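You operate a simulated robot arm through the tools that you are given. There is no shell and no other tool. Be economical: measure what you need, move in short steps, check, and stop when the job is done.

You are at the controls of a simulated two-armed robot. One attempt, no reset.

Task
Change the green tester over to the blue top injector in its drawer and clamp it in.
Fine: old band ring on the yellow rim tray, the one of its colour in the holder, letter dial to its letter and colour, drawer closed.

Only the result counts: the job must be done as asked and must still hold three seconds after the hand-in. Knocking over, shifting, dropping, spilling or breaking anything else fails it.

Robot
Two 6-joint arms with two-finger grippers on one trunk, on a base that drives. Base frame: it is fixed to the floor where the robot stands at the start and does not move with it; the origin is under the middle of the robot, x ahead of it, y to its left, z up; the surface under the hand at the start is at about z = 90. Readings come in cm, degrees, newtons and seconds.
The left shoulder is at the start at [3, 17.8, 98.8], the right one opposite. With the tool pointing down near the work surface each hand reaches from about 10 to 84 cm from the robot's upright axis, wherever it stands, measured 20 degrees to its own side. Places, roughly: black ball lever [60, -10, 100]; green drawer [60, 30, 70]; hole of the ring in the holder [70, -20, 90]. Payload 2.54 kg a hand.
The TCP of each hand is the grasp point between the finger pads, 3 cm short of the fingertips. In the tool frame z runs along the fingers and y along their closing line. Largest opening 11.6 cm; the body of the gripper starts 9.5 cm behind the TCP.
Orientation is that of the tool frame in the base frame, as [roll, pitch, yaw] about the fixed x, y, z axes, in that order (R = Rz(yaw) Ry(pitch) Rx(roll)). With the fingers straight down and closing along the base's y, the tool's x points along the base's -x, its y along +y and its z along -z.

Tools
- The arms move only by the tool apply_moves. It takes "left_steps", "right_steps" or both (then of equal length, played together; a hand with none holds still); each is a list of rows, each a list of 3 entries, a list of its own where there are three numbers: the shift along the base's x, y, z in cm, then the turn, a rotation vector about the base's x, y, z in degrees, then the gripper command, from -1 (shut) to 1 (fully open), values between in proportion. In form: [[[dx, dy, dz], [ax, ay, az], fingers], ...]. A call has 1 to 20 rows; each row is the pose to reach, as a shift and turn from the pose commanded when the call began. Rows are played at 5 a second. More than 5 cm and 8.6 degrees between two rows, or a gripper value outside its range, and nothing of the call is played. Where a pose cannot be reached the arm comes as near as it can. A force on the tool above 90 N (or 10 N above the force at the start of the call, whichever is more), or a blocked arm, ends the call early, and 0.2 s more pass. Each finger travels about 15.3 cm/s and halts on what it meets, pressing with about 24 N; the grip force reading is that of the motor and also rises with nothing between the fingers. The clock runs only during rows and for 0.2 s after the last one: add rows that repeat a pose to give the fingers time. It gives the time, the measured TCP pose, the force on the tool (base axes), the opening and the grip force at its end, in the units of the frame above (readings bear some noise), with the torque about the TCP (base axes, N m) and any sound that the robot's microphone picked up, and new pictures: "views" is both (left out), scene, wrist or none (wrist: the cameras of the hands that moved).
- Cameras (640 x 400 px; columns grow to the right, rows downward): "scene" is now at [3.42, 1.64, 169.77]; the picture's right is [0.28, -0.96, 0.00], its down [-0.83, -0.24, -0.50] and it looks along [0.49, 0.14, -0.86] (base axes); focal length 272 px, centre (320, 200). "left" rides on the left gripper at [6.9, 1.5, -12.2] in its tool frame; the picture's right is [-0.21, 0.98, 0.00], its down [-0.83, -0.18, -0.53] and it looks along [-0.52, -0.11, 0.85] (tool axes); focal length 251 px, centre (320, 200). "right" rides on the right gripper at [6.9, -1.5, -12.2] in its tool frame; the picture's right is [0.21, 0.98, 0.00], its down [-0.83, 0.18, -0.53] and it looks along [-0.52, 0.11, 0.85] (tool axes); focal length 251 px, centre (320, 200).
- slide_trunk(by): slides the trunk up (or, below 0, down) by that many cm; the arms and the scene camera ride with it, the base frame stays. It gives what a move gives, with no picture.
- base_move(legs): drives the robot by 1 to 6 legs, each [ahead, left, turn to the left] in cm, cm and degrees, along the robot's own axes; the way and the turn of a leg run together, so that a leg with both is an arc; at most 150 cm and 180 degrees a leg. The arms and the cameras ride along, it lands a little off, and it stops where it bumps. It gives what a move gives, and a new picture of the scene camera.
- aim_head(pan, tilt): turns the head with the scene camera to pan (to the left, within 143 degrees either way) and tilt (down, from -29 to 69), counted from straight ahead of the robot. It gives what a move gives, and a new picture of the scene camera.
- probe_pixels(camera, pixels): there is no depth. For up to 12 entries [column, row, z] of the newest picture of that camera ("zoom" is the newest enlarged one), the place [x, y] in the base frame at which the ray of that pixel passes the height z, good to about 0.3 cm. No time passes.
- zoom(camera, box): a new picture of the part [left, top, right, bottom] of that camera's present view, enlarged. No time passes.
- job_done(): hands the job in; it is judged then, once.

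Work in short steps. Measure before you move; look again where a grasp or a placing could have gone wrong, and mend it. You have 80 turns and 260 pictures in all, those below and enlarged ones among them. Open the grippers and draw the arms clear of the work before you hand the job in, unless the task says otherwise; then end with one line.

The tools are called after "Call:" by a JSON object that holds its "name" and its "arguments". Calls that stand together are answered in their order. apply_moves: Moves the arms, as the interface text tells. Its arguments: {"type":"object","properties":{"left_steps":{"type":"array","items":{"type":"array"}},"right_steps":{"type":"array","items":{"type":"array"}},"views":{"type":"string","enum":["both","scene","wrist","none"]}},"required":[]} The other tools are called the same way: slide_trunk (by) slides the trunk up or down; base_move (legs) drives the base; aim_head (pan, tilt) turns the head that bears the scene camera; probe_pixels (camera, pixels) gives the place at which the rays of pixels pass given heights; zoom (camera, box) takes an enlarged picture of a part of a camera's view; job_done () hands the job in.

At the start:

```text
t: 0.0
left_position: [41.07, 25.48, 122.9]
left_tool_rot: [180.0, 0.1, 179.9]
left_ft_force: [1.0, 0.0, 0.2]
left_ft_torque: [0.01, 0.0, -0.02]
left_gripper_width: 11.6
left_finger_force: 0.0
right_position: [47.6, -9.11, 122.07]
right_tool_rot: [-180.0, 0.0, 180.0]
right_ft_force: [-0.3, 1.0, 0.6]
right_ft_torque: [0.02, -0.02, -0.02]
right_gripper_width: 11.6
right_finger_force: 0.1
trunk travel left (down, up): [-20.0, 34.0]
robot x, y, heading: [-0.09, 0.48, -0.1]
head pan, tilt: [16.0, 59.7]
```

scene: 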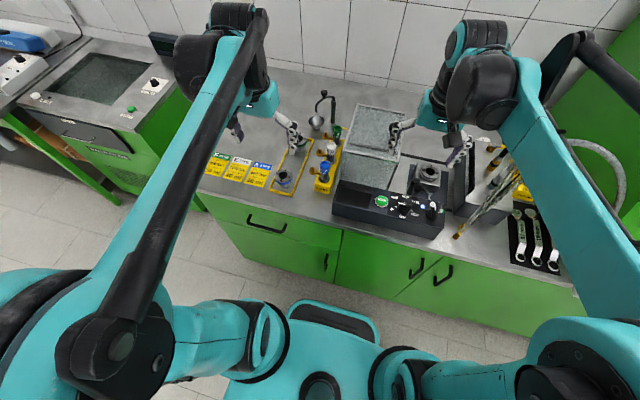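
right: 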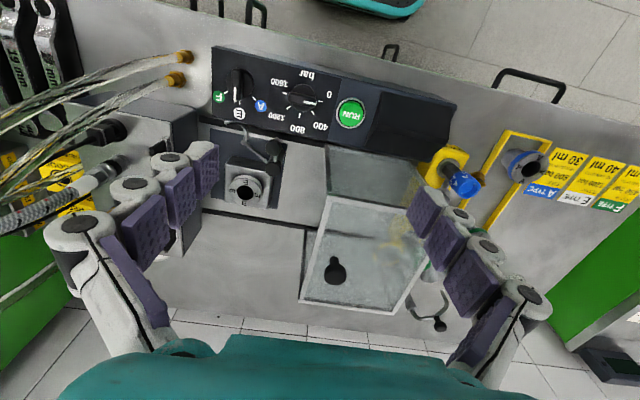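
left: 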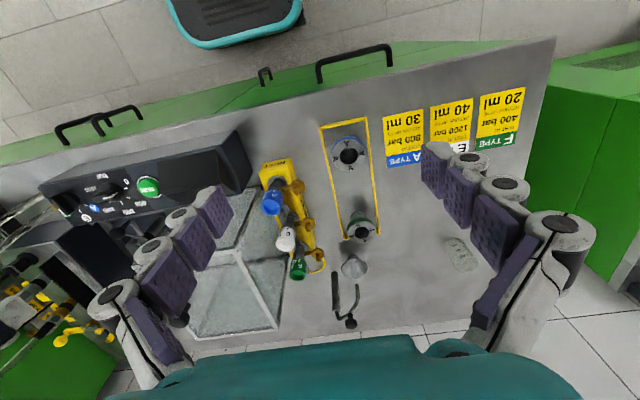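

I start by looking at the bench in detail: the tester, holder, tray and rings.

Call:
{"name": "zoom", "arguments": {"camera": "right", "box": [180, 30, 420, 220]}}

Call:
{"name": "zoom", "arguments": {"camera": "left", "box": [240, 80, 540, 300]}}

Call:
{"name": "zoom", "arguments": {"camera": "scene", "box": [190, 80, 460, 250]}}

```text
2.11 times, centred on (300, 125) of right
```

zoom: 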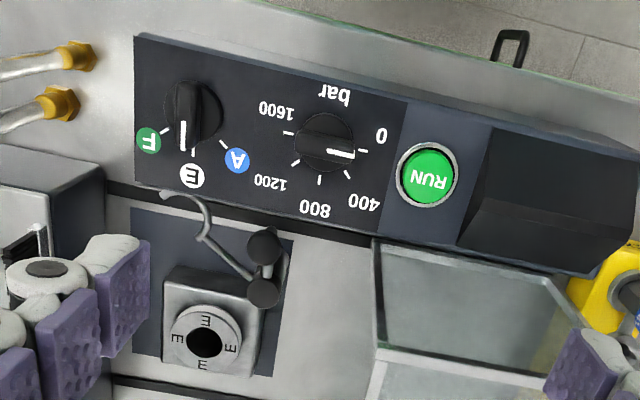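

```text
1.82 times, centred on (390, 190) of left
```

zoom: 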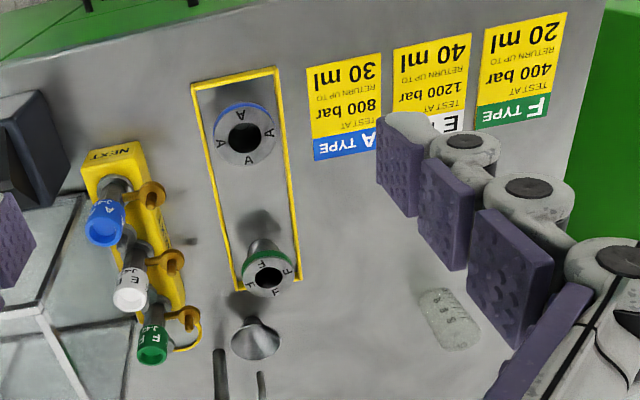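

```text
2.35 times, centred on (325, 165) of scene
```

zoom: 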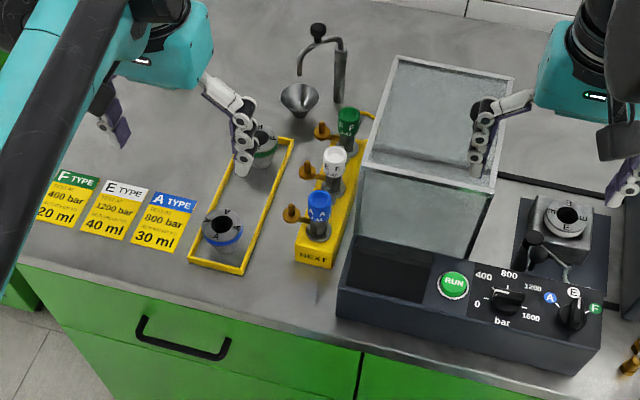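

Rings: E in the holder at zoom (570,215), A (blue band) and F on the tray at (222,235) and (262,150). I probe key points in this enlarged picture.

Call:
{"name": "probe_pixels", "arguments": {"camera": "zoom", "pixels": [[222, 222, 94], [262, 145, 94], [190, 258, 90], [240, 272, 90], [290, 140, 90], [145, 322, 75], [225, 355, 75], [570, 215, 100], [575, 318, 98], [20, 262, 90], [360, 350, 90], [535, 240, 103]]}}

Call:
{"name": "zoom", "arguments": {"camera": "right", "box": [200, 100, 320, 220]}}

Call:
{"name": "zoom", "arguments": {"camera": "scene", "box": [380, 130, 480, 240]}}

```text
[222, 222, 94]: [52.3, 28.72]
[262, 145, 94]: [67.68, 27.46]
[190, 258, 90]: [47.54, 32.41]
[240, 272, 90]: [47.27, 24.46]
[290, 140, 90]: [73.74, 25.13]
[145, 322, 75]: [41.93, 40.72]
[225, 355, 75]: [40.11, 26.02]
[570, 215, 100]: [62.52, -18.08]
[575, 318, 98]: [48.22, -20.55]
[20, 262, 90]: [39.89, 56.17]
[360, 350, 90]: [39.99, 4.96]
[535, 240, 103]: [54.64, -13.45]
```

```text
3.33 times, centred on (260, 160) of right
```

zoom: 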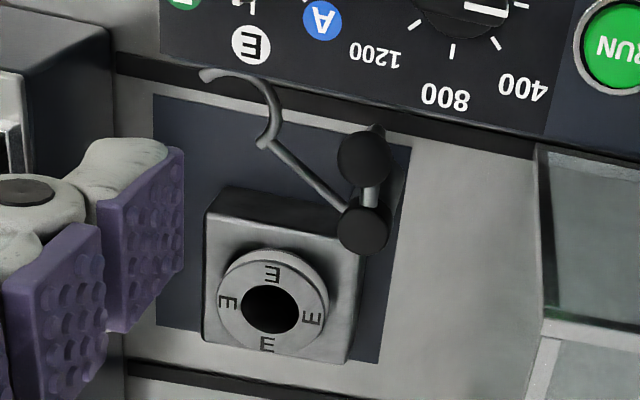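

```text
3.64 times, centred on (430, 185) of scene
```

zoom: 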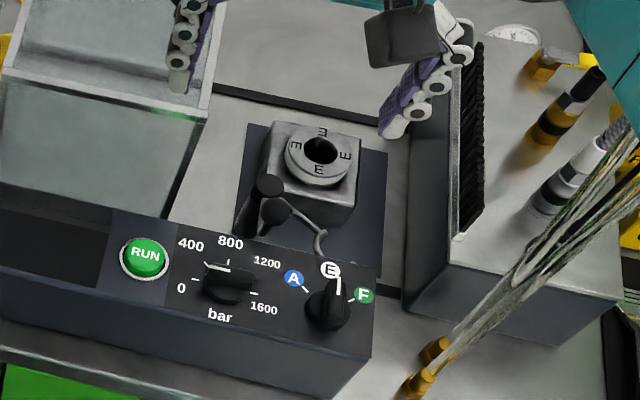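

I look at the drawer front to see its handle; pan the head left and down.

Call:
{"name": "aim_head", "arguments": {"pan": 40, "tilt": 62}}

```text
t: 0.9
left_position: [41.14, 25.56, 122.9]
left_tool_rot: [180.0, 0.1, -180.0]
left_ft_force: [-0.4, 0.6, -0.5]
left_ft_torque: [0.01, -0.01, -0.01]
left_gripper_width: 11.58
left_finger_force: 0.1
right_position: [47.62, -8.98, 122.17]
right_tool_rot: [180.0, 0.0, -180.0]
right_ft_force: [0.7, -0.5, -0.3]
right_ft_torque: [-0.01, 0.04, 0.01]
right_gripper_width: 11.64
right_finger_force: 0.0
trunk travel left (down, up): [-20.0, 34.0]
robot x, y, heading: [-0.23, -0.13, -0.0]
head pan, tilt: [40.0, 62.0]
```

scene: 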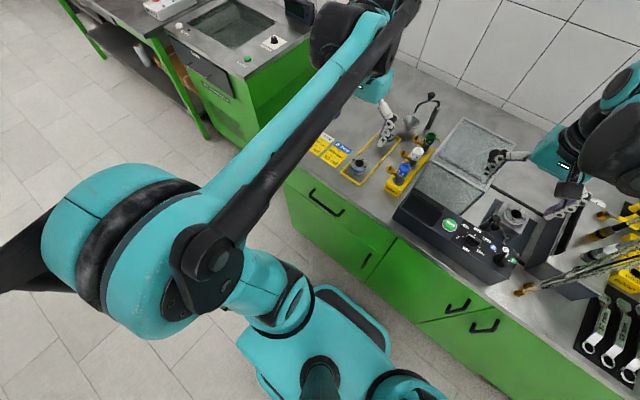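

I zoom on the handle and triangulate.

Call:
{"name": "zoom", "arguments": {"camera": "scene", "box": [270, 160, 430, 290]}}

Call:
{"name": "probe_pixels", "arguments": {"camera": "scene", "pixels": [[310, 190, 75], [342, 213, 75], [310, 190, 70], [342, 213, 70], [310, 190, 80], [342, 213, 80], [287, 181, 88], [397, 238, 88]]}}

```text
3.08 times, centred on (350, 225) of scene
```

zoom: 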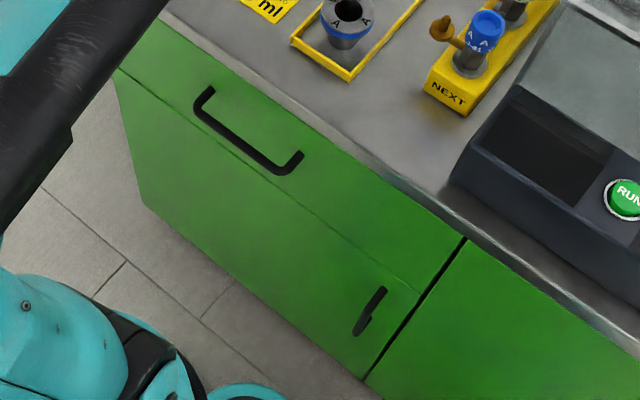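

```text
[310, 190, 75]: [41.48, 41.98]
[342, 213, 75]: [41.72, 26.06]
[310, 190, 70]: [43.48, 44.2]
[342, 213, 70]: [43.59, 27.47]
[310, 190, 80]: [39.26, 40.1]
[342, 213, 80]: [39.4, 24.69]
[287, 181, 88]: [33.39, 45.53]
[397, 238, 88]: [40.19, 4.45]
```

Handle seems to stick out a few cm at x≈37–39, z≈78. I bring the left hand back near it for a close wrist view.

Call:
{"name": "apply_moves", "arguments": {"left_steps": [[[-4, 1, 0], [0, 0, 0], 1], [[-8, 3, 0], [0, 0, 0], 1], [[-12, 5, 0], [0, 0, 0], 0], [[-16, 7, 0], [0, 0, 0], -1], [[-16, 7.5, -5], [0, 0, 0], -1], [[-16, 7.5, -10], [0, 0, 0], -1], [[-16, 7.5, -14], [0, 0, 0], -1], [[-16, 7.5, -14], [0, 0, 0], -1]]}}

```text
refused: row 5 steps farther than a row can; nothing moved
```

Row 5 stepped slightly over 5 cm; I shorten it.

Call:
{"name": "apply_moves", "arguments": {"left_steps": [[[-4, 1, 0], [0, 0, 0], 1], [[-8, 3, 0], [0, 0, 0], 1], [[-12, 5, 0], [0, 0, 0], 0], [[-16, 7.5, 0], [0, 0, 0], -1], [[-16, 7.5, -4.8], [0, 0, 0], -1], [[-16, 7.5, -9.6], [0, 0, 0], -1], [[-16, 7.5, -14], [0, 0, 0], -1], [[-16, 7.5, -14], [0, 0, 0], -1]]}}

```text
t: 2.7
left_position: [24.92, 32.82, 108.93]
left_tool_rot: [-180.0, 0.1, 180.0]
left_ft_force: [0.5, -0.9, 0.7]
left_ft_torque: [0.03, -0.05, -0.02]
left_gripper_width: 0.01
left_finger_force: 24.2
right_position: [47.52, -9.18, 122.12]
right_tool_rot: [180.0, -0.1, 179.9]
right_ft_force: [-0.2, -0.1, 0.0]
right_ft_torque: [0.0, 0.0, 0.02]
right_gripper_width: 11.57
right_finger_force: 0.0
trunk travel left (down, up): [-20.0, 34.0]
robot x, y, heading: [-0.03, -0.23, -0.2]
head pan, tilt: [40.0, 62.0]
```

scene: 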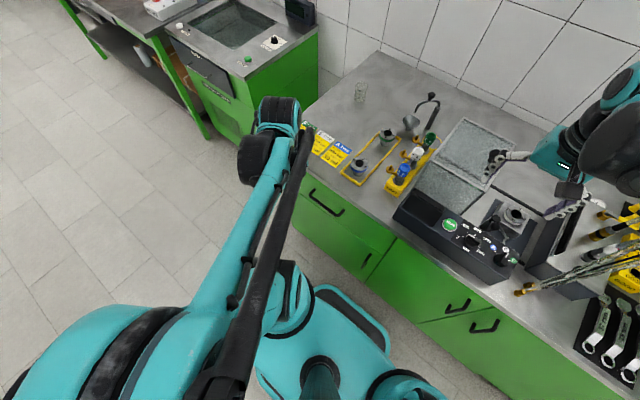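
left: 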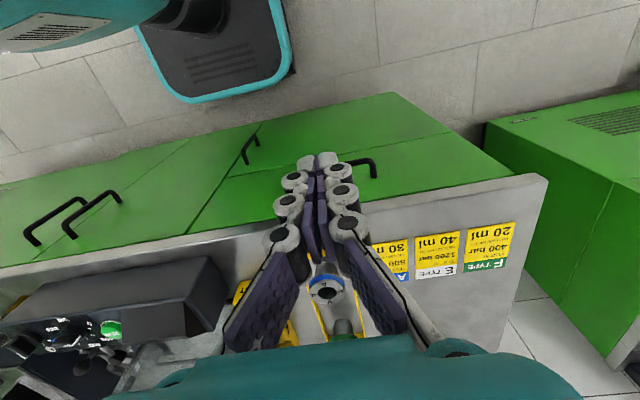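

I zoom on the handle end visible at (365,168) and the table edge.

Call:
{"name": "zoom", "arguments": {"camera": "left", "box": [330, 130, 410, 190]}}

Call:
{"name": "zoom", "arguments": {"camera": "scene", "box": [295, 170, 365, 230]}}

Call:
{"name": "probe_pixels", "arguments": {"camera": "scene", "pixels": [[311, 197, 76], [311, 197, 78], [311, 197, 80], [339, 216, 78], [313, 189, 80]]}}

Call:
{"name": "probe_pixels", "arguments": {"camera": "left", "pixels": [[373, 160, 76], [373, 160, 78], [373, 160, 80], [375, 177, 78], [375, 177, 80], [440, 190, 90], [545, 176, 90]]}}

```text
6.67 times, centred on (370, 160) of left
```

zoom: 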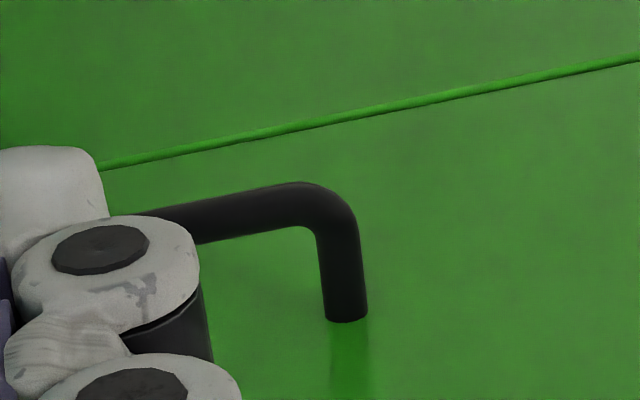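

```text
6.67 times, centred on (330, 200) of scene
```

zoom: 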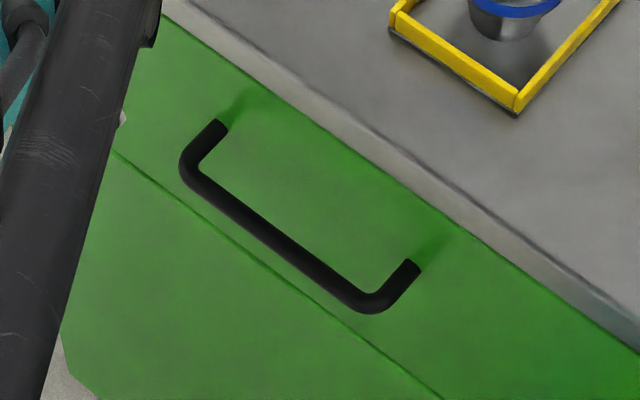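

```text
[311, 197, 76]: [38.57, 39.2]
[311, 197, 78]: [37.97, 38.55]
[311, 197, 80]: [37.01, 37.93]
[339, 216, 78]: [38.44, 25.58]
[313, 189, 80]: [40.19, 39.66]
```

```text
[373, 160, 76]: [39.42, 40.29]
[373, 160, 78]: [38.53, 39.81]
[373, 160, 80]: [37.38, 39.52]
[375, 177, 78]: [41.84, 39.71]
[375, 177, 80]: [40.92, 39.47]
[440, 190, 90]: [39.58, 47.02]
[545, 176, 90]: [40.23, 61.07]
```

The handle bar is at about x≈38.5, z≈77, standing ~3 cm off. I'll do the rings first. Moving the right hand nearer the holder to inspect the ring and the clamp.

Call:
{"name": "apply_moves", "arguments": {"right_steps": [[[1, -4, 0], [0, 0, 0], 1], [[2, -8, 0], [0, 0, 0], 1], [[2, -9, -4], [0, 0, 0], 1], [[2, -9, -6], [0, 0, 0], 1]], "views": "wrist"}}

Call:
{"name": "aim_head", "arguments": {"pan": -8, "tilt": 55}}

Call:
{"name": "zoom", "arguments": {"camera": "right", "box": [220, 80, 420, 260]}}

Call:
{"name": "zoom", "arguments": {"camera": "scene", "box": [280, 130, 420, 240]}}

```text
t: 3.7
left_position: [25.09, 32.89, 108.84]
left_tool_rot: [180.0, 0.1, -180.0]
left_ft_force: [0.3, 0.3, -0.2]
left_ft_torque: [-0.01, -0.02, 0.02]
left_gripper_width: 0.0
left_finger_force: 24.1
right_position: [49.51, -18.08, 116.12]
right_tool_rot: [-180.0, 0.0, 179.9]
right_ft_force: [0.1, -0.2, 0.0]
right_ft_torque: [-0.02, 0.0, 0.05]
right_gripper_width: 11.56
right_finger_force: 0.1
trunk travel left (down, up): [-20.0, 34.0]
robot x, y, heading: [0.05, 0.19, -0.1]
head pan, tilt: [40.0, 62.0]
```

right: 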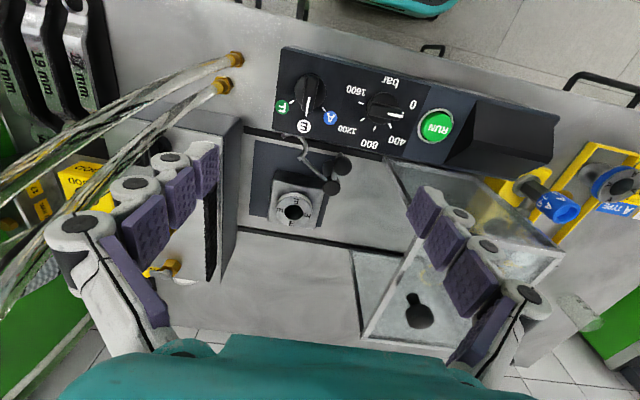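

```text
t: 4.8
left_position: [25.02, 32.86, 108.8]
left_tool_rot: [-179.9, 0.0, 180.0]
left_ft_force: [-0.6, 0.5, 0.1]
left_ft_torque: [0.02, -0.03, -0.03]
left_gripper_width: 0.02
left_finger_force: 24.3
right_position: [49.55, -18.04, 116.12]
right_tool_rot: [180.0, -0.1, -179.9]
right_ft_force: [-0.5, 0.0, 1.2]
right_ft_torque: [-0.02, 0.0, 0.0]
right_gripper_width: 11.61
right_finger_force: 0.0
trunk travel left (down, up): [-20.0, 34.0]
robot x, y, heading: [-0.1, -0.06, 0.1]
head pan, tilt: [-8.0, 55.0]
```

scene: 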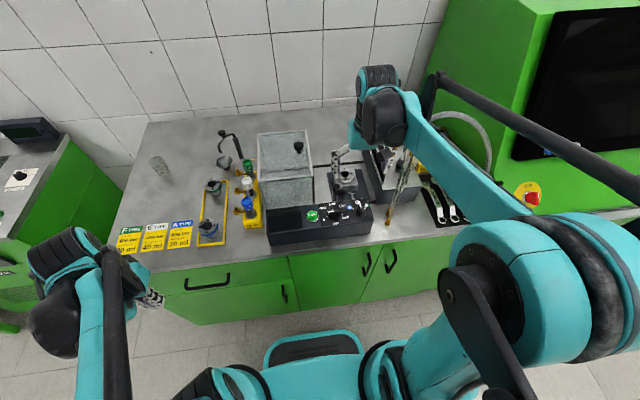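

```text
2.22 times, centred on (320, 170) of right
```

zoom: 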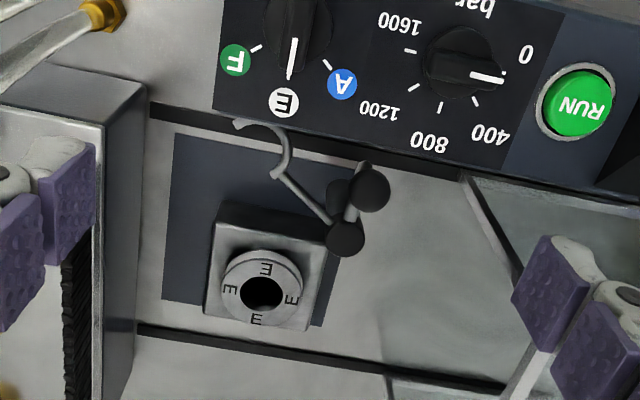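

```text
3.64 times, centred on (350, 185) of scene
```

zoom: 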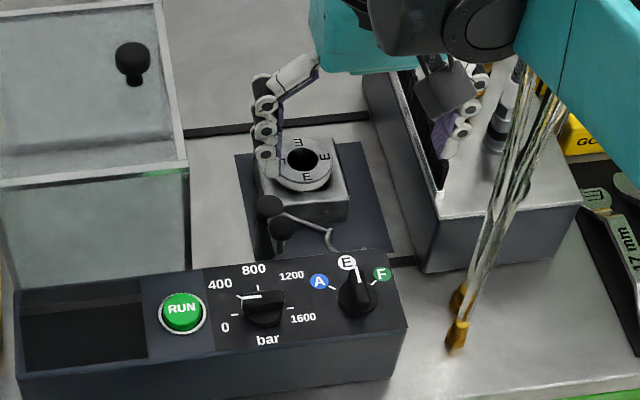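

I need a clear understanding of the clamp; zoom tighter on it from both cameras.

Call:
{"name": "zoom", "arguments": {"camera": "right", "box": [285, 120, 365, 180]}}

Call:
{"name": "zoom", "arguments": {"camera": "scene", "box": [325, 160, 385, 210]}}

```text
6.67 times, centred on (325, 150) of right
```

zoom: 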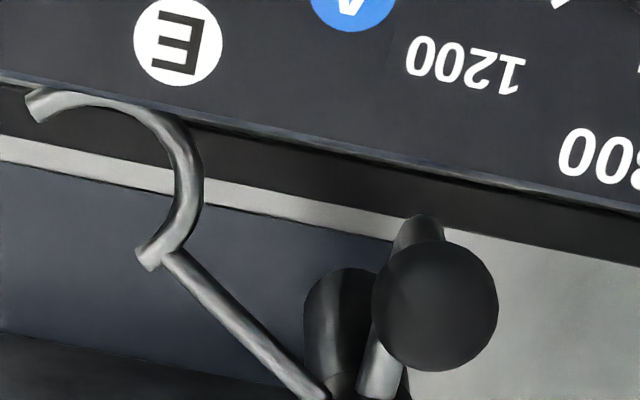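

```text
8.00 times, centred on (355, 185) of scene
```

zoom: 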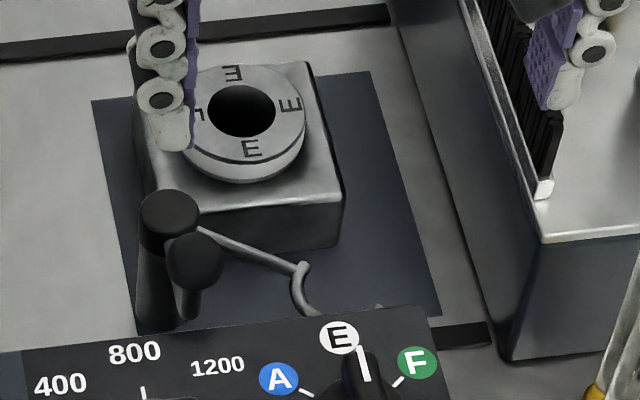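

The clamp is a vertical post with a C-fork and ball lever, swung away; so the ring is free. I triangulate the ring top, post, ball, fork.

Call:
{"name": "probe_pixels", "arguments": {"camera": "scene", "pixels": [[345.1, 173.7, 96], [345.1, 173.7, 98], [345.1, 173.7, 100], [345.1, 173.7, 102], [336.2, 185.5, 100], [336.2, 185.5, 104], [339.4, 192.5, 100], [339.4, 192.5, 104], [353, 193.5, 100], [353, 193.5, 104], [358, 205, 98]]}}

Call:
{"name": "probe_pixels", "arguments": {"camera": "right", "pixels": [[293.9, 211.4, 96], [293.9, 211.4, 98], [293.9, 211.4, 100], [293.9, 211.4, 102], [331, 186, 100], [331, 186, 104], [341, 165.5, 100], [341, 165.5, 104], [298.5, 158.5, 100], [298.5, 158.5, 104], [307, 117, 98]]}}

```text
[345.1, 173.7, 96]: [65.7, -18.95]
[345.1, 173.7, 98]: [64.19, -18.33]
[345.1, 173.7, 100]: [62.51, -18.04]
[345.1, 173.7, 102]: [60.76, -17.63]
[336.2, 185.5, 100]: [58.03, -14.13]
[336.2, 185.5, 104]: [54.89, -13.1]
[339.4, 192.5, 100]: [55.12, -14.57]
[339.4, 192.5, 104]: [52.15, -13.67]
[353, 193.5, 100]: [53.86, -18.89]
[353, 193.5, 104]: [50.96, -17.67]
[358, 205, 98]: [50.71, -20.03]
```

```text
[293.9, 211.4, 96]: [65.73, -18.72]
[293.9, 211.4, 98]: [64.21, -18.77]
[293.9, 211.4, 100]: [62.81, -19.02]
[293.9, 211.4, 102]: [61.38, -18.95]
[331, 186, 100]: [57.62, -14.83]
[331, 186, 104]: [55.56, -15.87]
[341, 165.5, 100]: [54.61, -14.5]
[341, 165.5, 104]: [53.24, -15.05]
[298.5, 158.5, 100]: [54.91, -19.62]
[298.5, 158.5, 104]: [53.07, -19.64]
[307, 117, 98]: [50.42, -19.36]
```

Ring top ≈ z 97 at (65.0,-18.8); post ≈ (58.5,-14.5), ball ≈ (55,-14.5,100). I go above the ring for a centred view.

Call:
{"name": "apply_moves", "arguments": {"right_steps": [[[4, 0, 0], [0, 0, 0], 1], [[8, -0.5, 0], [0, 0, 0], 1], [[12, -0.7, -1], [0, 0, 0], 1], [[15.5, -0.8, -4], [0, 0, 0], 1], [[15.5, -0.8, -4], [0, 0, 0], 1]], "views": "both"}}

Call:
{"name": "zoom", "arguments": {"camera": "right", "box": [200, 60, 440, 220]}}

```text
t: 6.0
left_position: [24.92, 32.89, 108.88]
left_tool_rot: [-180.0, 0.0, -179.9]
left_ft_force: [0.0, 0.0, -0.1]
left_ft_torque: [0.0, -0.02, 0.0]
left_gripper_width: 0.0
left_finger_force: 23.7
right_position: [65.04, -18.93, 112.19]
right_tool_rot: [180.0, 0.0, -179.9]
right_ft_force: [0.6, 0.0, -0.9]
right_ft_torque: [-0.02, -0.07, -0.01]
right_gripper_width: 11.59
right_finger_force: 0.1
trunk travel left (down, up): [-20.0, 34.0]
robot x, y, heading: [-0.06, 0.05, -0.2]
head pan, tilt: [-8.0, 55.0]
```

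scene: 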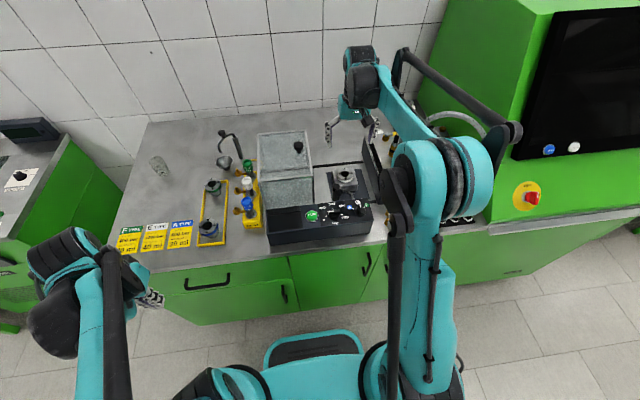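
right: 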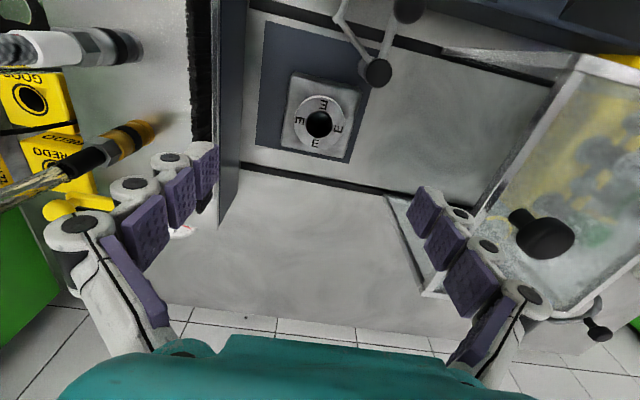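

```text
2.50 times, centred on (320, 140) of right
```

zoom: 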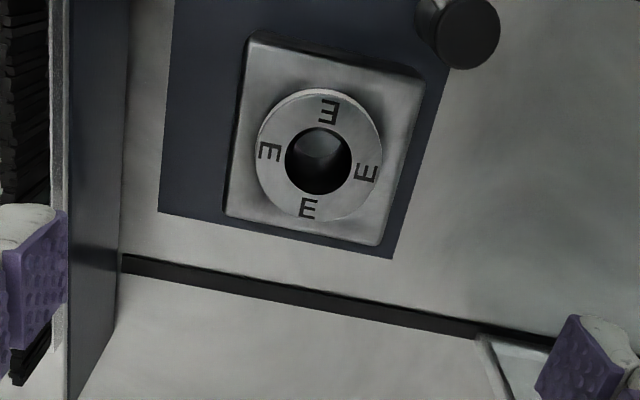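

Ring centre at zoom (320,157). I probe the ring edges, block, and neighbouring box wall.

Call:
{"name": "probe_pixels", "arguments": {"camera": "zoom", "pixels": [[319, 157, 97], [257, 150, 97], [382, 150, 97], [319, 92, 97], [319, 220, 97], [319, 157, 98], [319, 157, 96], [120, 200, 105], [120, 200, 100], [230, 210, 95], [460, 35, 99]]}}

Call:
{"name": "probe_pixels", "arguments": {"camera": "scene", "pixels": [[345.1, 173.7, 97], [298, 147, 108]]}}

Call:
{"name": "zoom", "arguments": {"camera": "scene", "box": [315, 155, 375, 205]}}

```text
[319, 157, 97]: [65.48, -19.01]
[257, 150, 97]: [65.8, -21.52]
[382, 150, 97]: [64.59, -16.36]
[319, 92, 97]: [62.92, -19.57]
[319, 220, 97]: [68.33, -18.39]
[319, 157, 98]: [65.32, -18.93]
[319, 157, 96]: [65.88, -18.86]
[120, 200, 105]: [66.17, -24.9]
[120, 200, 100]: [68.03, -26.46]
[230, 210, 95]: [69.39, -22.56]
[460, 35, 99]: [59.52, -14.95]
```

```text
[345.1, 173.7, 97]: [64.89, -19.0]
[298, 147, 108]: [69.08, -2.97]
```

```text
8.00 times, centred on (345, 180) of scene
```

zoom: 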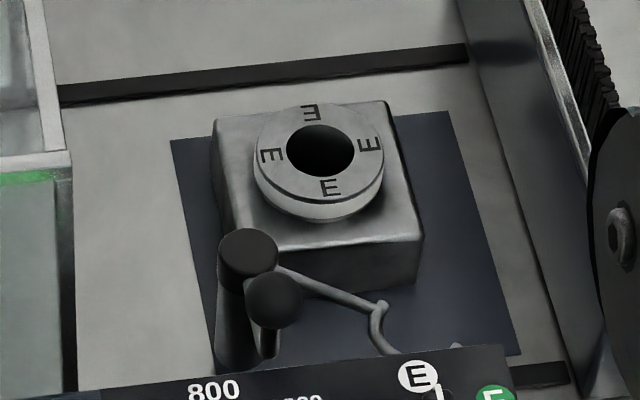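

Check the neighbouring box's height: probe its near-left top corner in the scene at several heights, plus tray ring tops.

Call:
{"name": "zoom", "arguments": {"camera": "scene", "box": [180, 150, 280, 260]}}

Call:
{"name": "probe_pixels", "arguments": {"camera": "scene", "pixels": [[381.6, 188.3, 96], [381.6, 188.3, 100], [381.6, 188.3, 104], [381.6, 188.3, 108], [298, 147, 105], [298, 147, 112]]}}

```text
3.64 times, centred on (230, 205) of scene
```

zoom: 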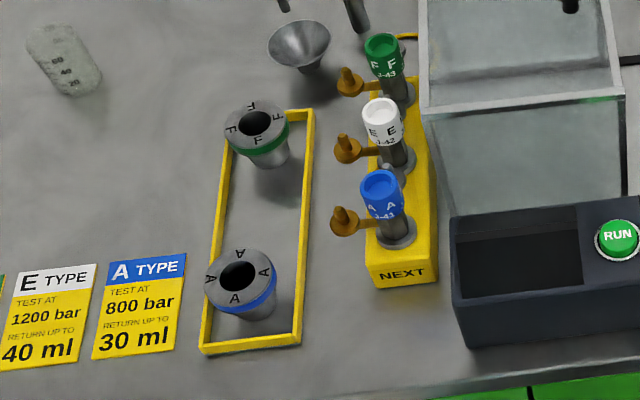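

```text
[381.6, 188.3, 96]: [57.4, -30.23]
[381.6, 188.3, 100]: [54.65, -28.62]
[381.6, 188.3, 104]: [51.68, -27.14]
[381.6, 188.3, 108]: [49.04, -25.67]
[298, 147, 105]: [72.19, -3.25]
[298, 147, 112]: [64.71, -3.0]
```

Box top ≈ z 105.5; gripper body stays above that. I narrow the opening and descend to just above the block, then check.

Call:
{"name": "apply_moves", "arguments": {"right_steps": [[[0.3, 0, 0], [0, 0, 0], 0.35], [[0.3, 0, -4], [0, 0, 0], 0.35], [[0.3, 0, -8], [0, 0, 0], 0.35], [[0.3, 0, -11.5], [0, 0, 0], 0.35], [[0.3, 0, -11.5], [0, 0, 0], 0.35]], "views": "both"}}

Call:
{"name": "zoom", "arguments": {"camera": "right", "box": [200, 60, 440, 220]}}

Call:
{"name": "zoom", "arguments": {"camera": "scene", "box": [315, 145, 375, 195]}}

```text
t: 7.2
left_position: [24.99, 32.81, 108.91]
left_tool_rot: [-180.0, 0.0, 180.0]
left_ft_force: [0.0, 0.1, -0.4]
left_ft_torque: [0.0, 0.01, 0.0]
left_gripper_width: 0.0
left_finger_force: 23.9
right_position: [65.4, -18.79, 100.44]
right_tool_rot: [-180.0, 0.0, 180.0]
right_ft_force: [-0.7, -0.3, -0.5]
right_ft_torque: [0.01, -0.03, 0.01]
right_gripper_width: 7.83
right_finger_force: 0.0
trunk travel left (down, up): [-20.0, 34.0]
robot x, y, heading: [0.22, 0.29, 0.1]
head pan, tilt: [-8.0, 55.0]
```

scene: 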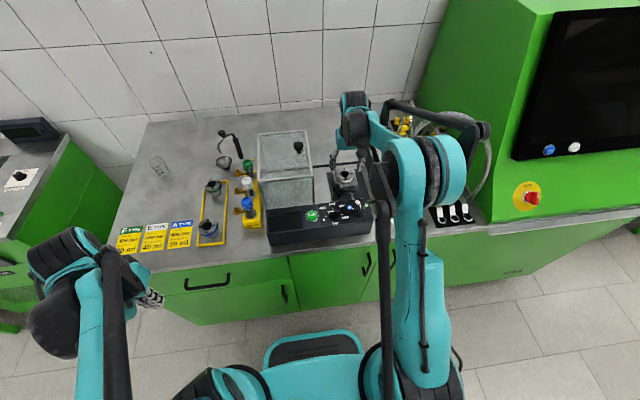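
right: 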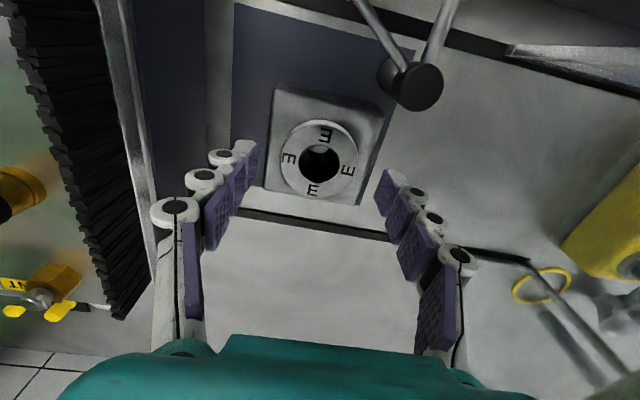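

```text
2.50 times, centred on (320, 140) of right
```

zoom: 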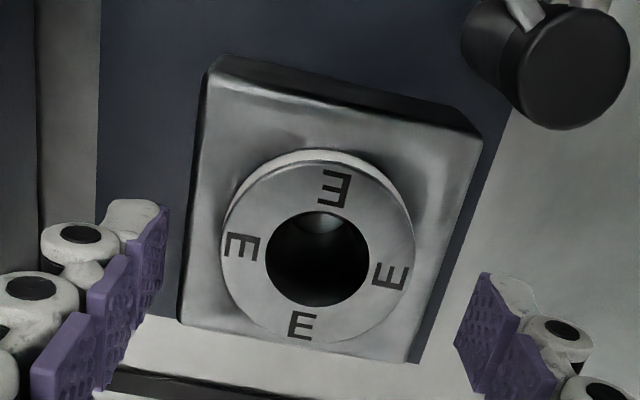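

```text
8.00 times, centred on (345, 170) of scene
```

zoom: 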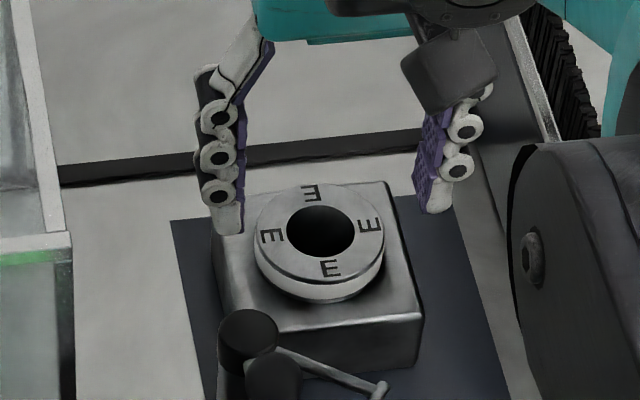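

Ring is between the fingers (hole at wrist px (319,163), expected ~169), so shift -0.25 in x, go down 1.3 and close.

Call:
{"name": "apply_moves", "arguments": {"right_steps": [[[-0.25, 0, -0.6], [0, 0, 0], 0.35], [[-0.25, 0, -1.3], [0, 0, 0], 0.35], [[-0.25, 0, -1.3], [0, 0, 0], -0.2], [[-0.25, 0, -1.3], [0, 0, 0], -0.5], [[-0.25, 0, -1.3], [0, 0, 0], -1], [[-0.25, 0, -1.3], [0, 0, 0], -1]], "views": "wrist"}}

Call:
{"name": "zoom", "arguments": {"camera": "scene", "box": [315, 145, 375, 195]}}

```text
t: 8.6
left_position: [25.12, 32.85, 108.81]
left_tool_rot: [-180.0, 0.0, 180.0]
left_ft_force: [0.3, -0.1, 0.1]
left_ft_torque: [-0.01, 0.02, -0.02]
left_gripper_width: 0.01
left_finger_force: 23.8
right_position: [65.07, -18.82, 99.21]
right_tool_rot: [-180.0, 0.0, 179.9]
right_ft_force: [0.2, -0.5, 0.1]
right_ft_torque: [0.02, 0.02, 0.0]
right_gripper_width: 0.0
right_finger_force: 23.6
trunk travel left (down, up): [-20.0, 34.0]
robot x, y, heading: [-0.42, -0.16, 0.0]
head pan, tilt: [-8.0, 55.0]
```

right: 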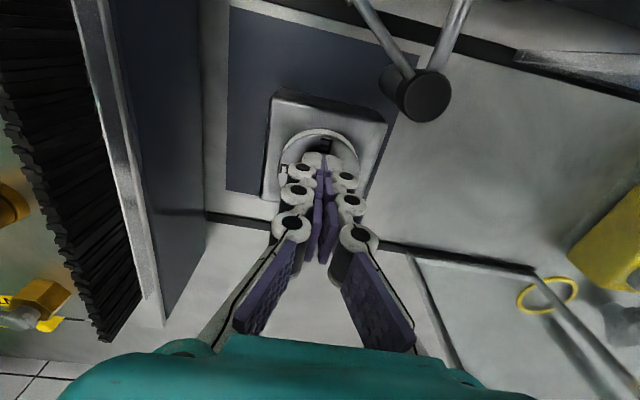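

```text
8.00 times, centred on (345, 170) of scene
```

zoom: 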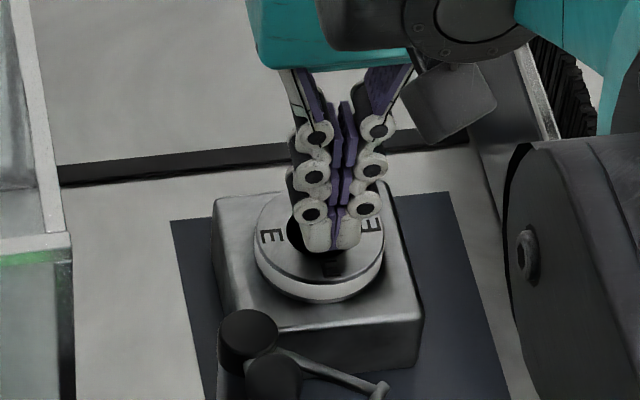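

The fingers closed on air just above the ring: its top is near z≈95.8. I reopen after lifting slightly, shift +0.4 in x, go 1.2 cm lower, and close.

Call:
{"name": "apply_moves", "arguments": {"right_steps": [[[0, 0, 1], [0, 0, 0], -1], [[0.4, 0, 1], [0, 0, 0], 0.3], [[0.4, 0, 1], [0, 0, 0], 0.3], [[0.4, 0, 0], [0, 0, 0], 0.3], [[0.4, 0, -0.6], [0, 0, 0], 0.3], [[0.4, 0, -1.1], [0, 0, 0], 0.3], [[0.4, 0, -1.1], [0, 0, 0], 0.3]], "views": "wrist"}}

Call:
{"name": "zoom", "arguments": {"camera": "scene", "box": [315, 145, 375, 195]}}

Call:
{"name": "zoom", "arguments": {"camera": "right", "box": [200, 60, 440, 220]}}

```text
t: 10.2
left_position: [25.08, 32.74, 108.86]
left_tool_rot: [180.0, -0.1, 179.9]
left_ft_force: [0.5, -0.1, 0.0]
left_ft_torque: [0.0, 0.04, -0.02]
left_gripper_width: 0.02
left_finger_force: 24.1
right_position: [65.61, -18.88, 98.17]
right_tool_rot: [-180.0, 0.0, -180.0]
right_ft_force: [0.3, 0.1, 0.4]
right_ft_torque: [0.02, 0.01, -0.01]
right_gripper_width: 7.56
right_finger_force: 0.0
trunk travel left (down, up): [-20.0, 34.0]
robot x, y, heading: [-0.11, 0.35, -0.2]
head pan, tilt: [-8.0, 55.0]
```

right: 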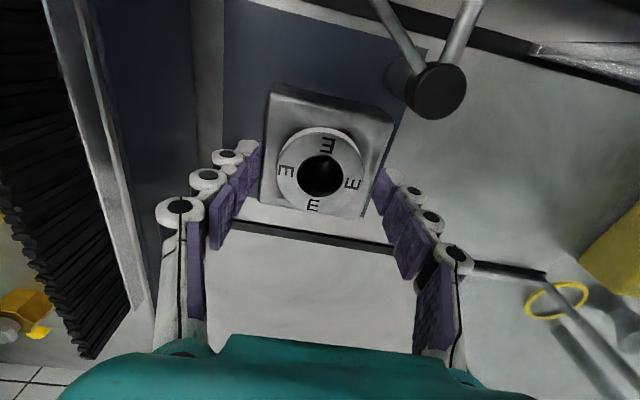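

```text
8.00 times, centred on (345, 170) of scene
```

zoom: 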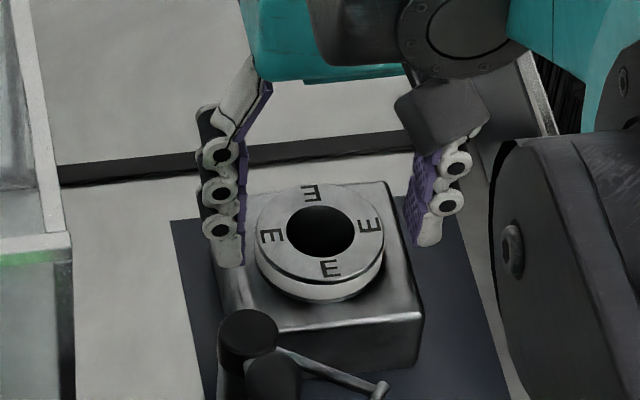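

```text
2.50 times, centred on (320, 140) of right
```

zoom: 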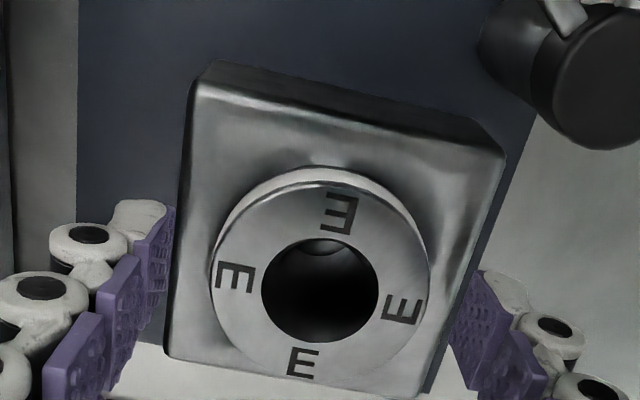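

Ring still centred between fingers (hole at zoom (320,290)). Tips are now lower than the ring's top; I close and read the width.

Call:
{"name": "apply_moves", "arguments": {"right_steps": [[[0, 0, 0], [0, 0, 0], 0], [[0, 0, 0], [0, 0, 0], -0.3], [[0, 0, 0], [0, 0, 0], -1], [[0, 0, 0], [0, 0, 0], -1]], "views": "wrist"}}

Call:
{"name": "zoom", "arguments": {"camera": "scene", "box": [315, 145, 375, 195]}}

```text
t: 11.2
left_position: [25.06, 32.89, 108.75]
left_tool_rot: [-179.9, 0.0, -180.0]
left_ft_force: [0.8, 0.5, -0.5]
left_ft_torque: [0.03, 0.02, 0.0]
left_gripper_width: 0.0
left_finger_force: 23.5
right_position: [65.62, -18.92, 98.14]
right_tool_rot: [179.9, 0.0, -180.0]
right_ft_force: [0.4, 1.0, 1.9]
right_ft_torque: [0.12, -0.04, 0.0]
right_gripper_width: 5.73
right_finger_force: 24.1
trunk travel left (down, up): [-20.0, 34.0]
robot x, y, heading: [0.13, -0.04, -0.3]
head pan, tilt: [-8.0, 55.0]
```

right: 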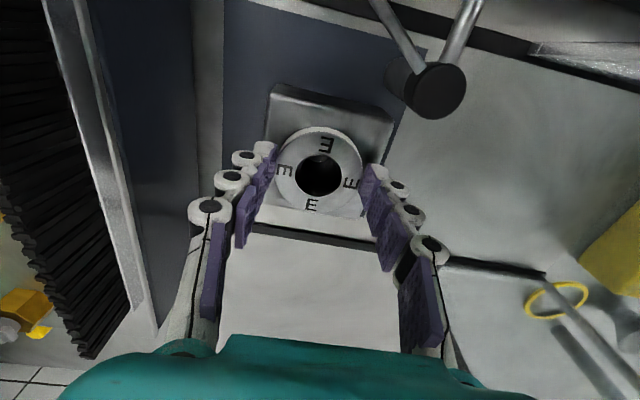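

```text
8.00 times, centred on (345, 170) of scene
```

zoom: 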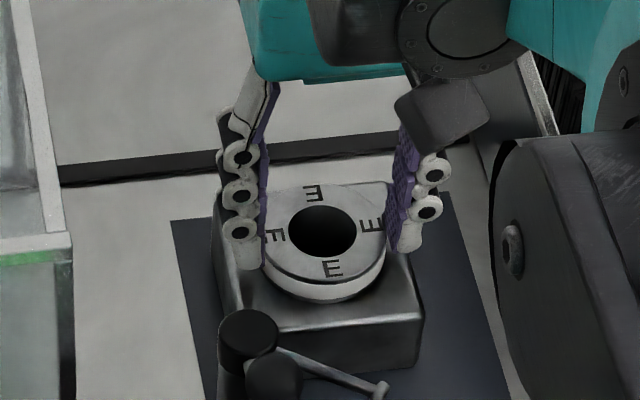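

Gripped at width 5.73. Lift straight up.

Call:
{"name": "apply_moves", "arguments": {"right_steps": [[[0, 0, 0.5], [0, 0, 0], -1], [[0, 0, 1.5], [0, 0, 0], -1], [[0, 0, 3], [0, 0, 0], -1], [[0, 0, 6], [0, 0, 0], -1], [[0, 0, 10], [0, 0, 0], -1], [[0, 0, 14.5], [0, 0, 0], -1], [[0, 0, 19], [0, 0, 0], -1]], "views": "both"}}

Call:
{"name": "zoom", "arguments": {"camera": "scene", "box": [305, 105, 395, 195]}}

```text
t: 12.8
left_position: [25.03, 32.87, 108.92]
left_tool_rot: [-179.9, 0.0, 180.0]
left_ft_force: [-1.0, 0.5, -0.1]
left_ft_torque: [0.01, 0.0, 0.0]
left_gripper_width: 0.0
left_finger_force: 24.1
right_position: [65.69, -19.13, 117.36]
right_tool_rot: [-180.0, 0.0, 180.0]
right_ft_force: [-1.5, 0.2, -1.2]
right_ft_torque: [-0.01, 0.02, 0.02]
right_gripper_width: 5.71
right_finger_force: 24.1
trunk travel left (down, up): [-20.0, 34.0]
robot x, y, heading: [0.11, -0.16, -0.1]
head pan, tilt: [-8.0, 55.0]
```

scene: 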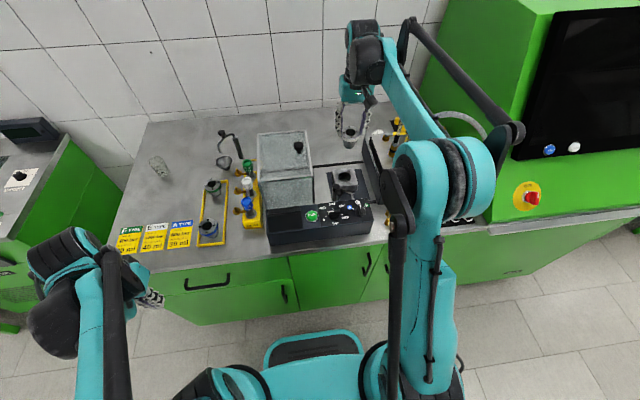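
right: 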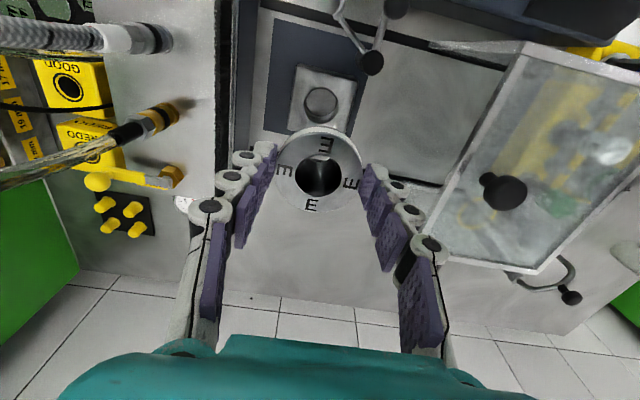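

```text
4.44 times, centred on (350, 150) of scene
```

zoom: 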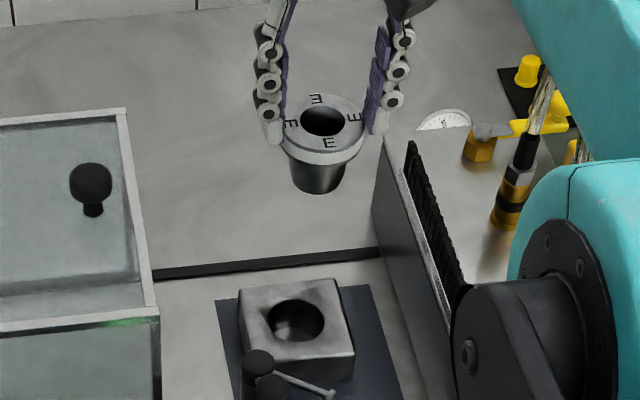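

Ring E is out cleanly (flanged, tapered plug). I raise higher and carry it over the glass box to above the tray centre ≈(59.3,28).

Call:
{"name": "apply_moves", "arguments": {"right_steps": [[[0, 0, 4.5], [0, 0, 0], -1], [[-1, 0.5, 9], [0, 0, 0], -1], [[-1.5, 5, 9], [0, 0, 0], -1], [[-2, 9.8, 9], [0, 0, 0], -1], [[-2.5, 14.6, 9], [0, 0, 0], -1], [[-3, 19.4, 9], [0, 0, 0], -1], [[-3.5, 24.2, 9], [0, 0, 0], -1], [[-4, 29, 9], [0, 0, 0], -1], [[-4.5, 33.8, 9], [0, 0, 0], -1], [[-5, 38.6, 9], [0, 0, 0], -1], [[-5.5, 43, 9], [0, 0, 0], -1], [[-6.3, 47, 9], [0, 0, 0], -1], [[-6.3, 47, 9], [0, 0, 0], -1]], "views": "both"}}

Call:
{"name": "zoom", "arguments": {"camera": "right", "box": [220, 60, 460, 220]}}

```text
t: 15.6
left_position: [25.14, 32.91, 108.96]
left_tool_rot: [-179.9, 0.0, -180.0]
left_ft_force: [0.3, 0.4, -0.6]
left_ft_torque: [0.01, 0.04, -0.04]
left_gripper_width: 0.01
left_finger_force: 24.1
right_position: [56.77, 25.58, 124.17]
right_tool_rot: [180.0, 0.0, 180.0]
right_ft_force: [0.4, 0.4, -2.0]
right_ft_torque: [0.0, 0.01, 0.01]
right_gripper_width: 5.71
right_finger_force: 24.2
right hand out of reach, approached as far as the arm can: row 10, 11, 12, 13
trunk travel left (down, up): [-20.0, 34.0]
robot x, y, heading: [0.19, 0.11, 0.1]
head pan, tilt: [-8.0, 55.0]
```

scene: 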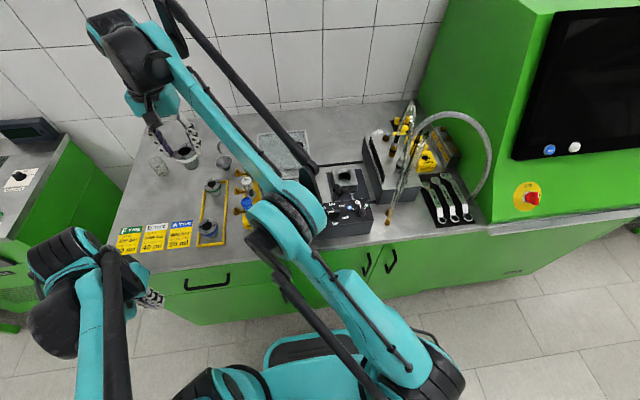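
right: 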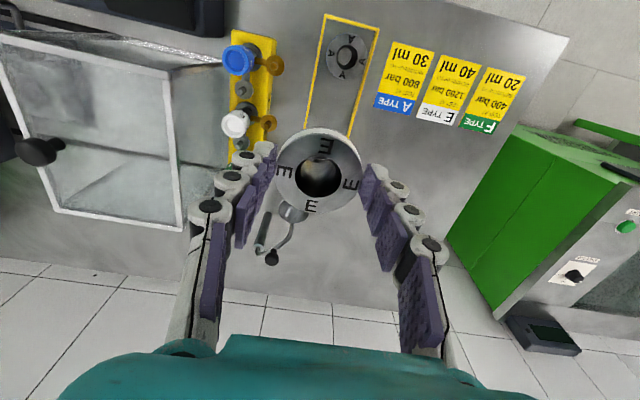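

```text
2.50 times, centred on (340, 140) of right
```

zoom: 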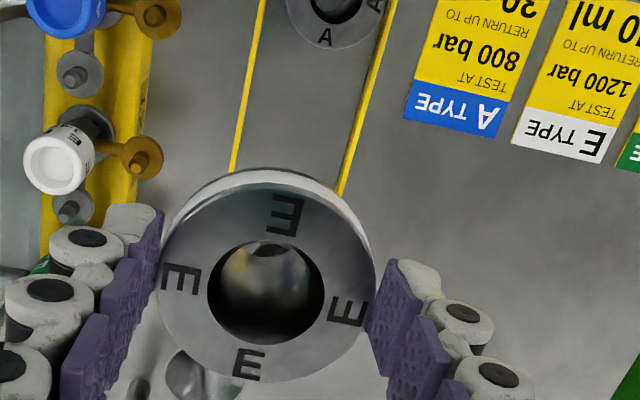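

Out of reach at that height; I drive the base 22 cm to the left so the right arm can work over the tray comfortably.

Call:
{"name": "base_move", "arguments": {"legs": [[0, 22, 0]]}}

```text
t: 17.3
left_position: [25.16, 54.78, 108.79]
left_tool_rot: [-179.9, -0.1, 179.8]
left_ft_force: [0.5, -0.3, -0.3]
left_ft_torque: [-0.07, 0.01, 0.0]
left_gripper_width: 0.02
left_finger_force: 24.0
right_position: [56.84, 47.4, 124.25]
right_tool_rot: [-179.9, 0.0, 179.8]
right_ft_force: [0.7, 0.5, -2.1]
right_ft_torque: [-0.07, -0.02, -0.01]
right_gripper_width: 5.73
right_finger_force: 23.7
trunk travel left (down, up): [-20.0, 34.0]
robot x, y, heading: [-0.12, 22.41, -0.1]
head pan, tilt: [-8.0, 55.0]
```

scene: 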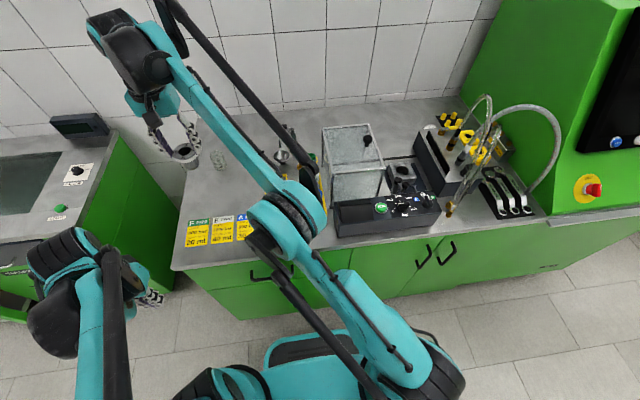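

Now move the hand from y≈47 back to above the tray at y≈28 (first y, keep height), and look.

Call:
{"name": "apply_moves", "arguments": {"right_steps": [[[0, -4.5, 0], [0, 0, 0], -1], [[0, -9, 0], [0, 0, 0], -1], [[0, -13.5, 0], [0, 0, 0], -1], [[0, -18, 0], [0, 0, 0], -1], [[0, -18, 0], [0, 0, 0], -1]], "views": "both"}}

```text
t: 18.5
left_position: [25.24, 54.86, 108.75]
left_tool_rot: [-180.0, 0.1, 179.8]
left_ft_force: [0.6, 0.7, -0.4]
left_ft_torque: [-0.01, 0.0, -0.01]
left_gripper_width: 0.0
left_finger_force: 23.9
right_position: [56.91, 29.77, 124.11]
right_tool_rot: [-180.0, 0.0, 179.9]
right_ft_force: [0.4, 0.0, -1.9]
right_ft_torque: [-0.02, 0.02, -0.03]
right_gripper_width: 5.73
right_finger_force: 24.2
trunk travel left (down, up): [-20.0, 34.0]
robot x, y, heading: [-0.14, 21.79, -0.2]
head pan, tilt: [-8.0, 55.0]
```

scene: 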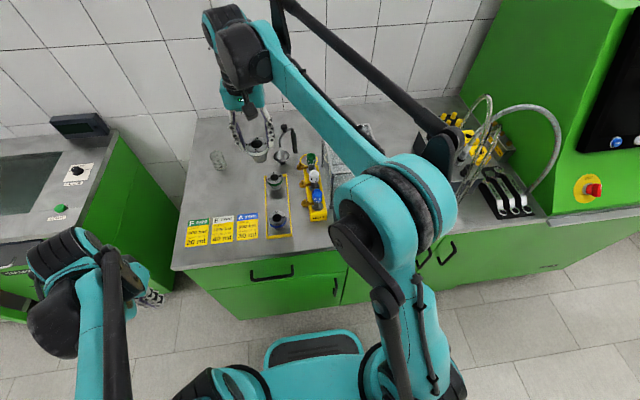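
right: 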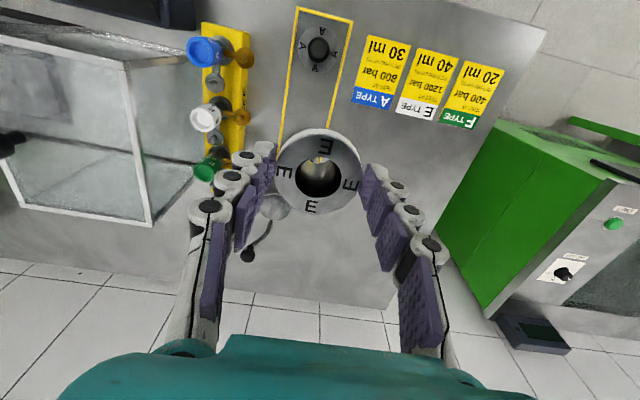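

I measure the tray, ring A, ring F and injector tops from both views.

Call:
{"name": "zoom", "arguments": {"camera": "scene", "box": [240, 135, 340, 245]}}

Call:
{"name": "probe_pixels", "arguments": {"camera": "right", "pixels": [[318, 49, 94], [318, 49, 95], [318, 49, 96], [292, 8, 91], [354, 20, 91], [281, 135, 91], [346, 127, 91], [203, 50, 102], [206, 118, 102]]}}

```text
3.64 times, centred on (290, 190) of scene
```

zoom: 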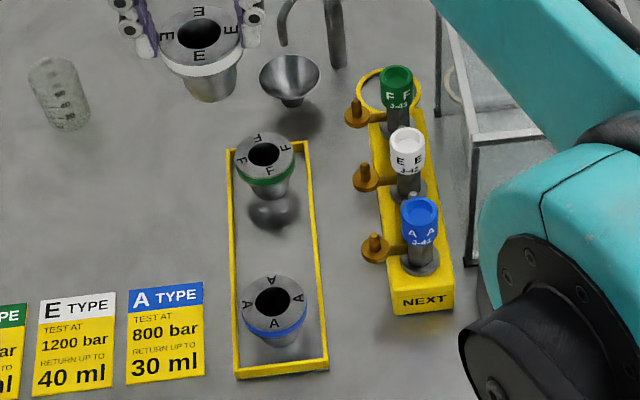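

```text
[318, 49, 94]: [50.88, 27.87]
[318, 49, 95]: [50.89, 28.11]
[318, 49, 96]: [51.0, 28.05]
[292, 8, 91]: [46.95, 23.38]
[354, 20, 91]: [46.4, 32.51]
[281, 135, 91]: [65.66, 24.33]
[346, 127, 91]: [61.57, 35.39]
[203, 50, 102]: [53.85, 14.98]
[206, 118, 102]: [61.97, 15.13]
```

Probe the same features in the scene enlargement.

Call:
{"name": "probe_pixels", "arguments": {"camera": "zoom", "pixels": [[272, 300, 94], [272, 300, 95], [272, 300, 96], [263, 154, 94], [263, 154, 95], [263, 154, 96], [420, 210, 100], [420, 210, 103], [408, 140, 103], [230, 262, 91], [318, 262, 91], [238, 372, 91]]}}

```text
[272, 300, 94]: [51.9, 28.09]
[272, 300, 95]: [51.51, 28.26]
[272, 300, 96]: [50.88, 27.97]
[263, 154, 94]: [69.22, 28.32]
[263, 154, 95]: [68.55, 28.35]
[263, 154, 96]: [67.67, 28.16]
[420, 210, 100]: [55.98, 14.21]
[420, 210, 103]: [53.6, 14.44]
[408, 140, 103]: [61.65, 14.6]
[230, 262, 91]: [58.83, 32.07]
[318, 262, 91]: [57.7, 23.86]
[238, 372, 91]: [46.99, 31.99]
```

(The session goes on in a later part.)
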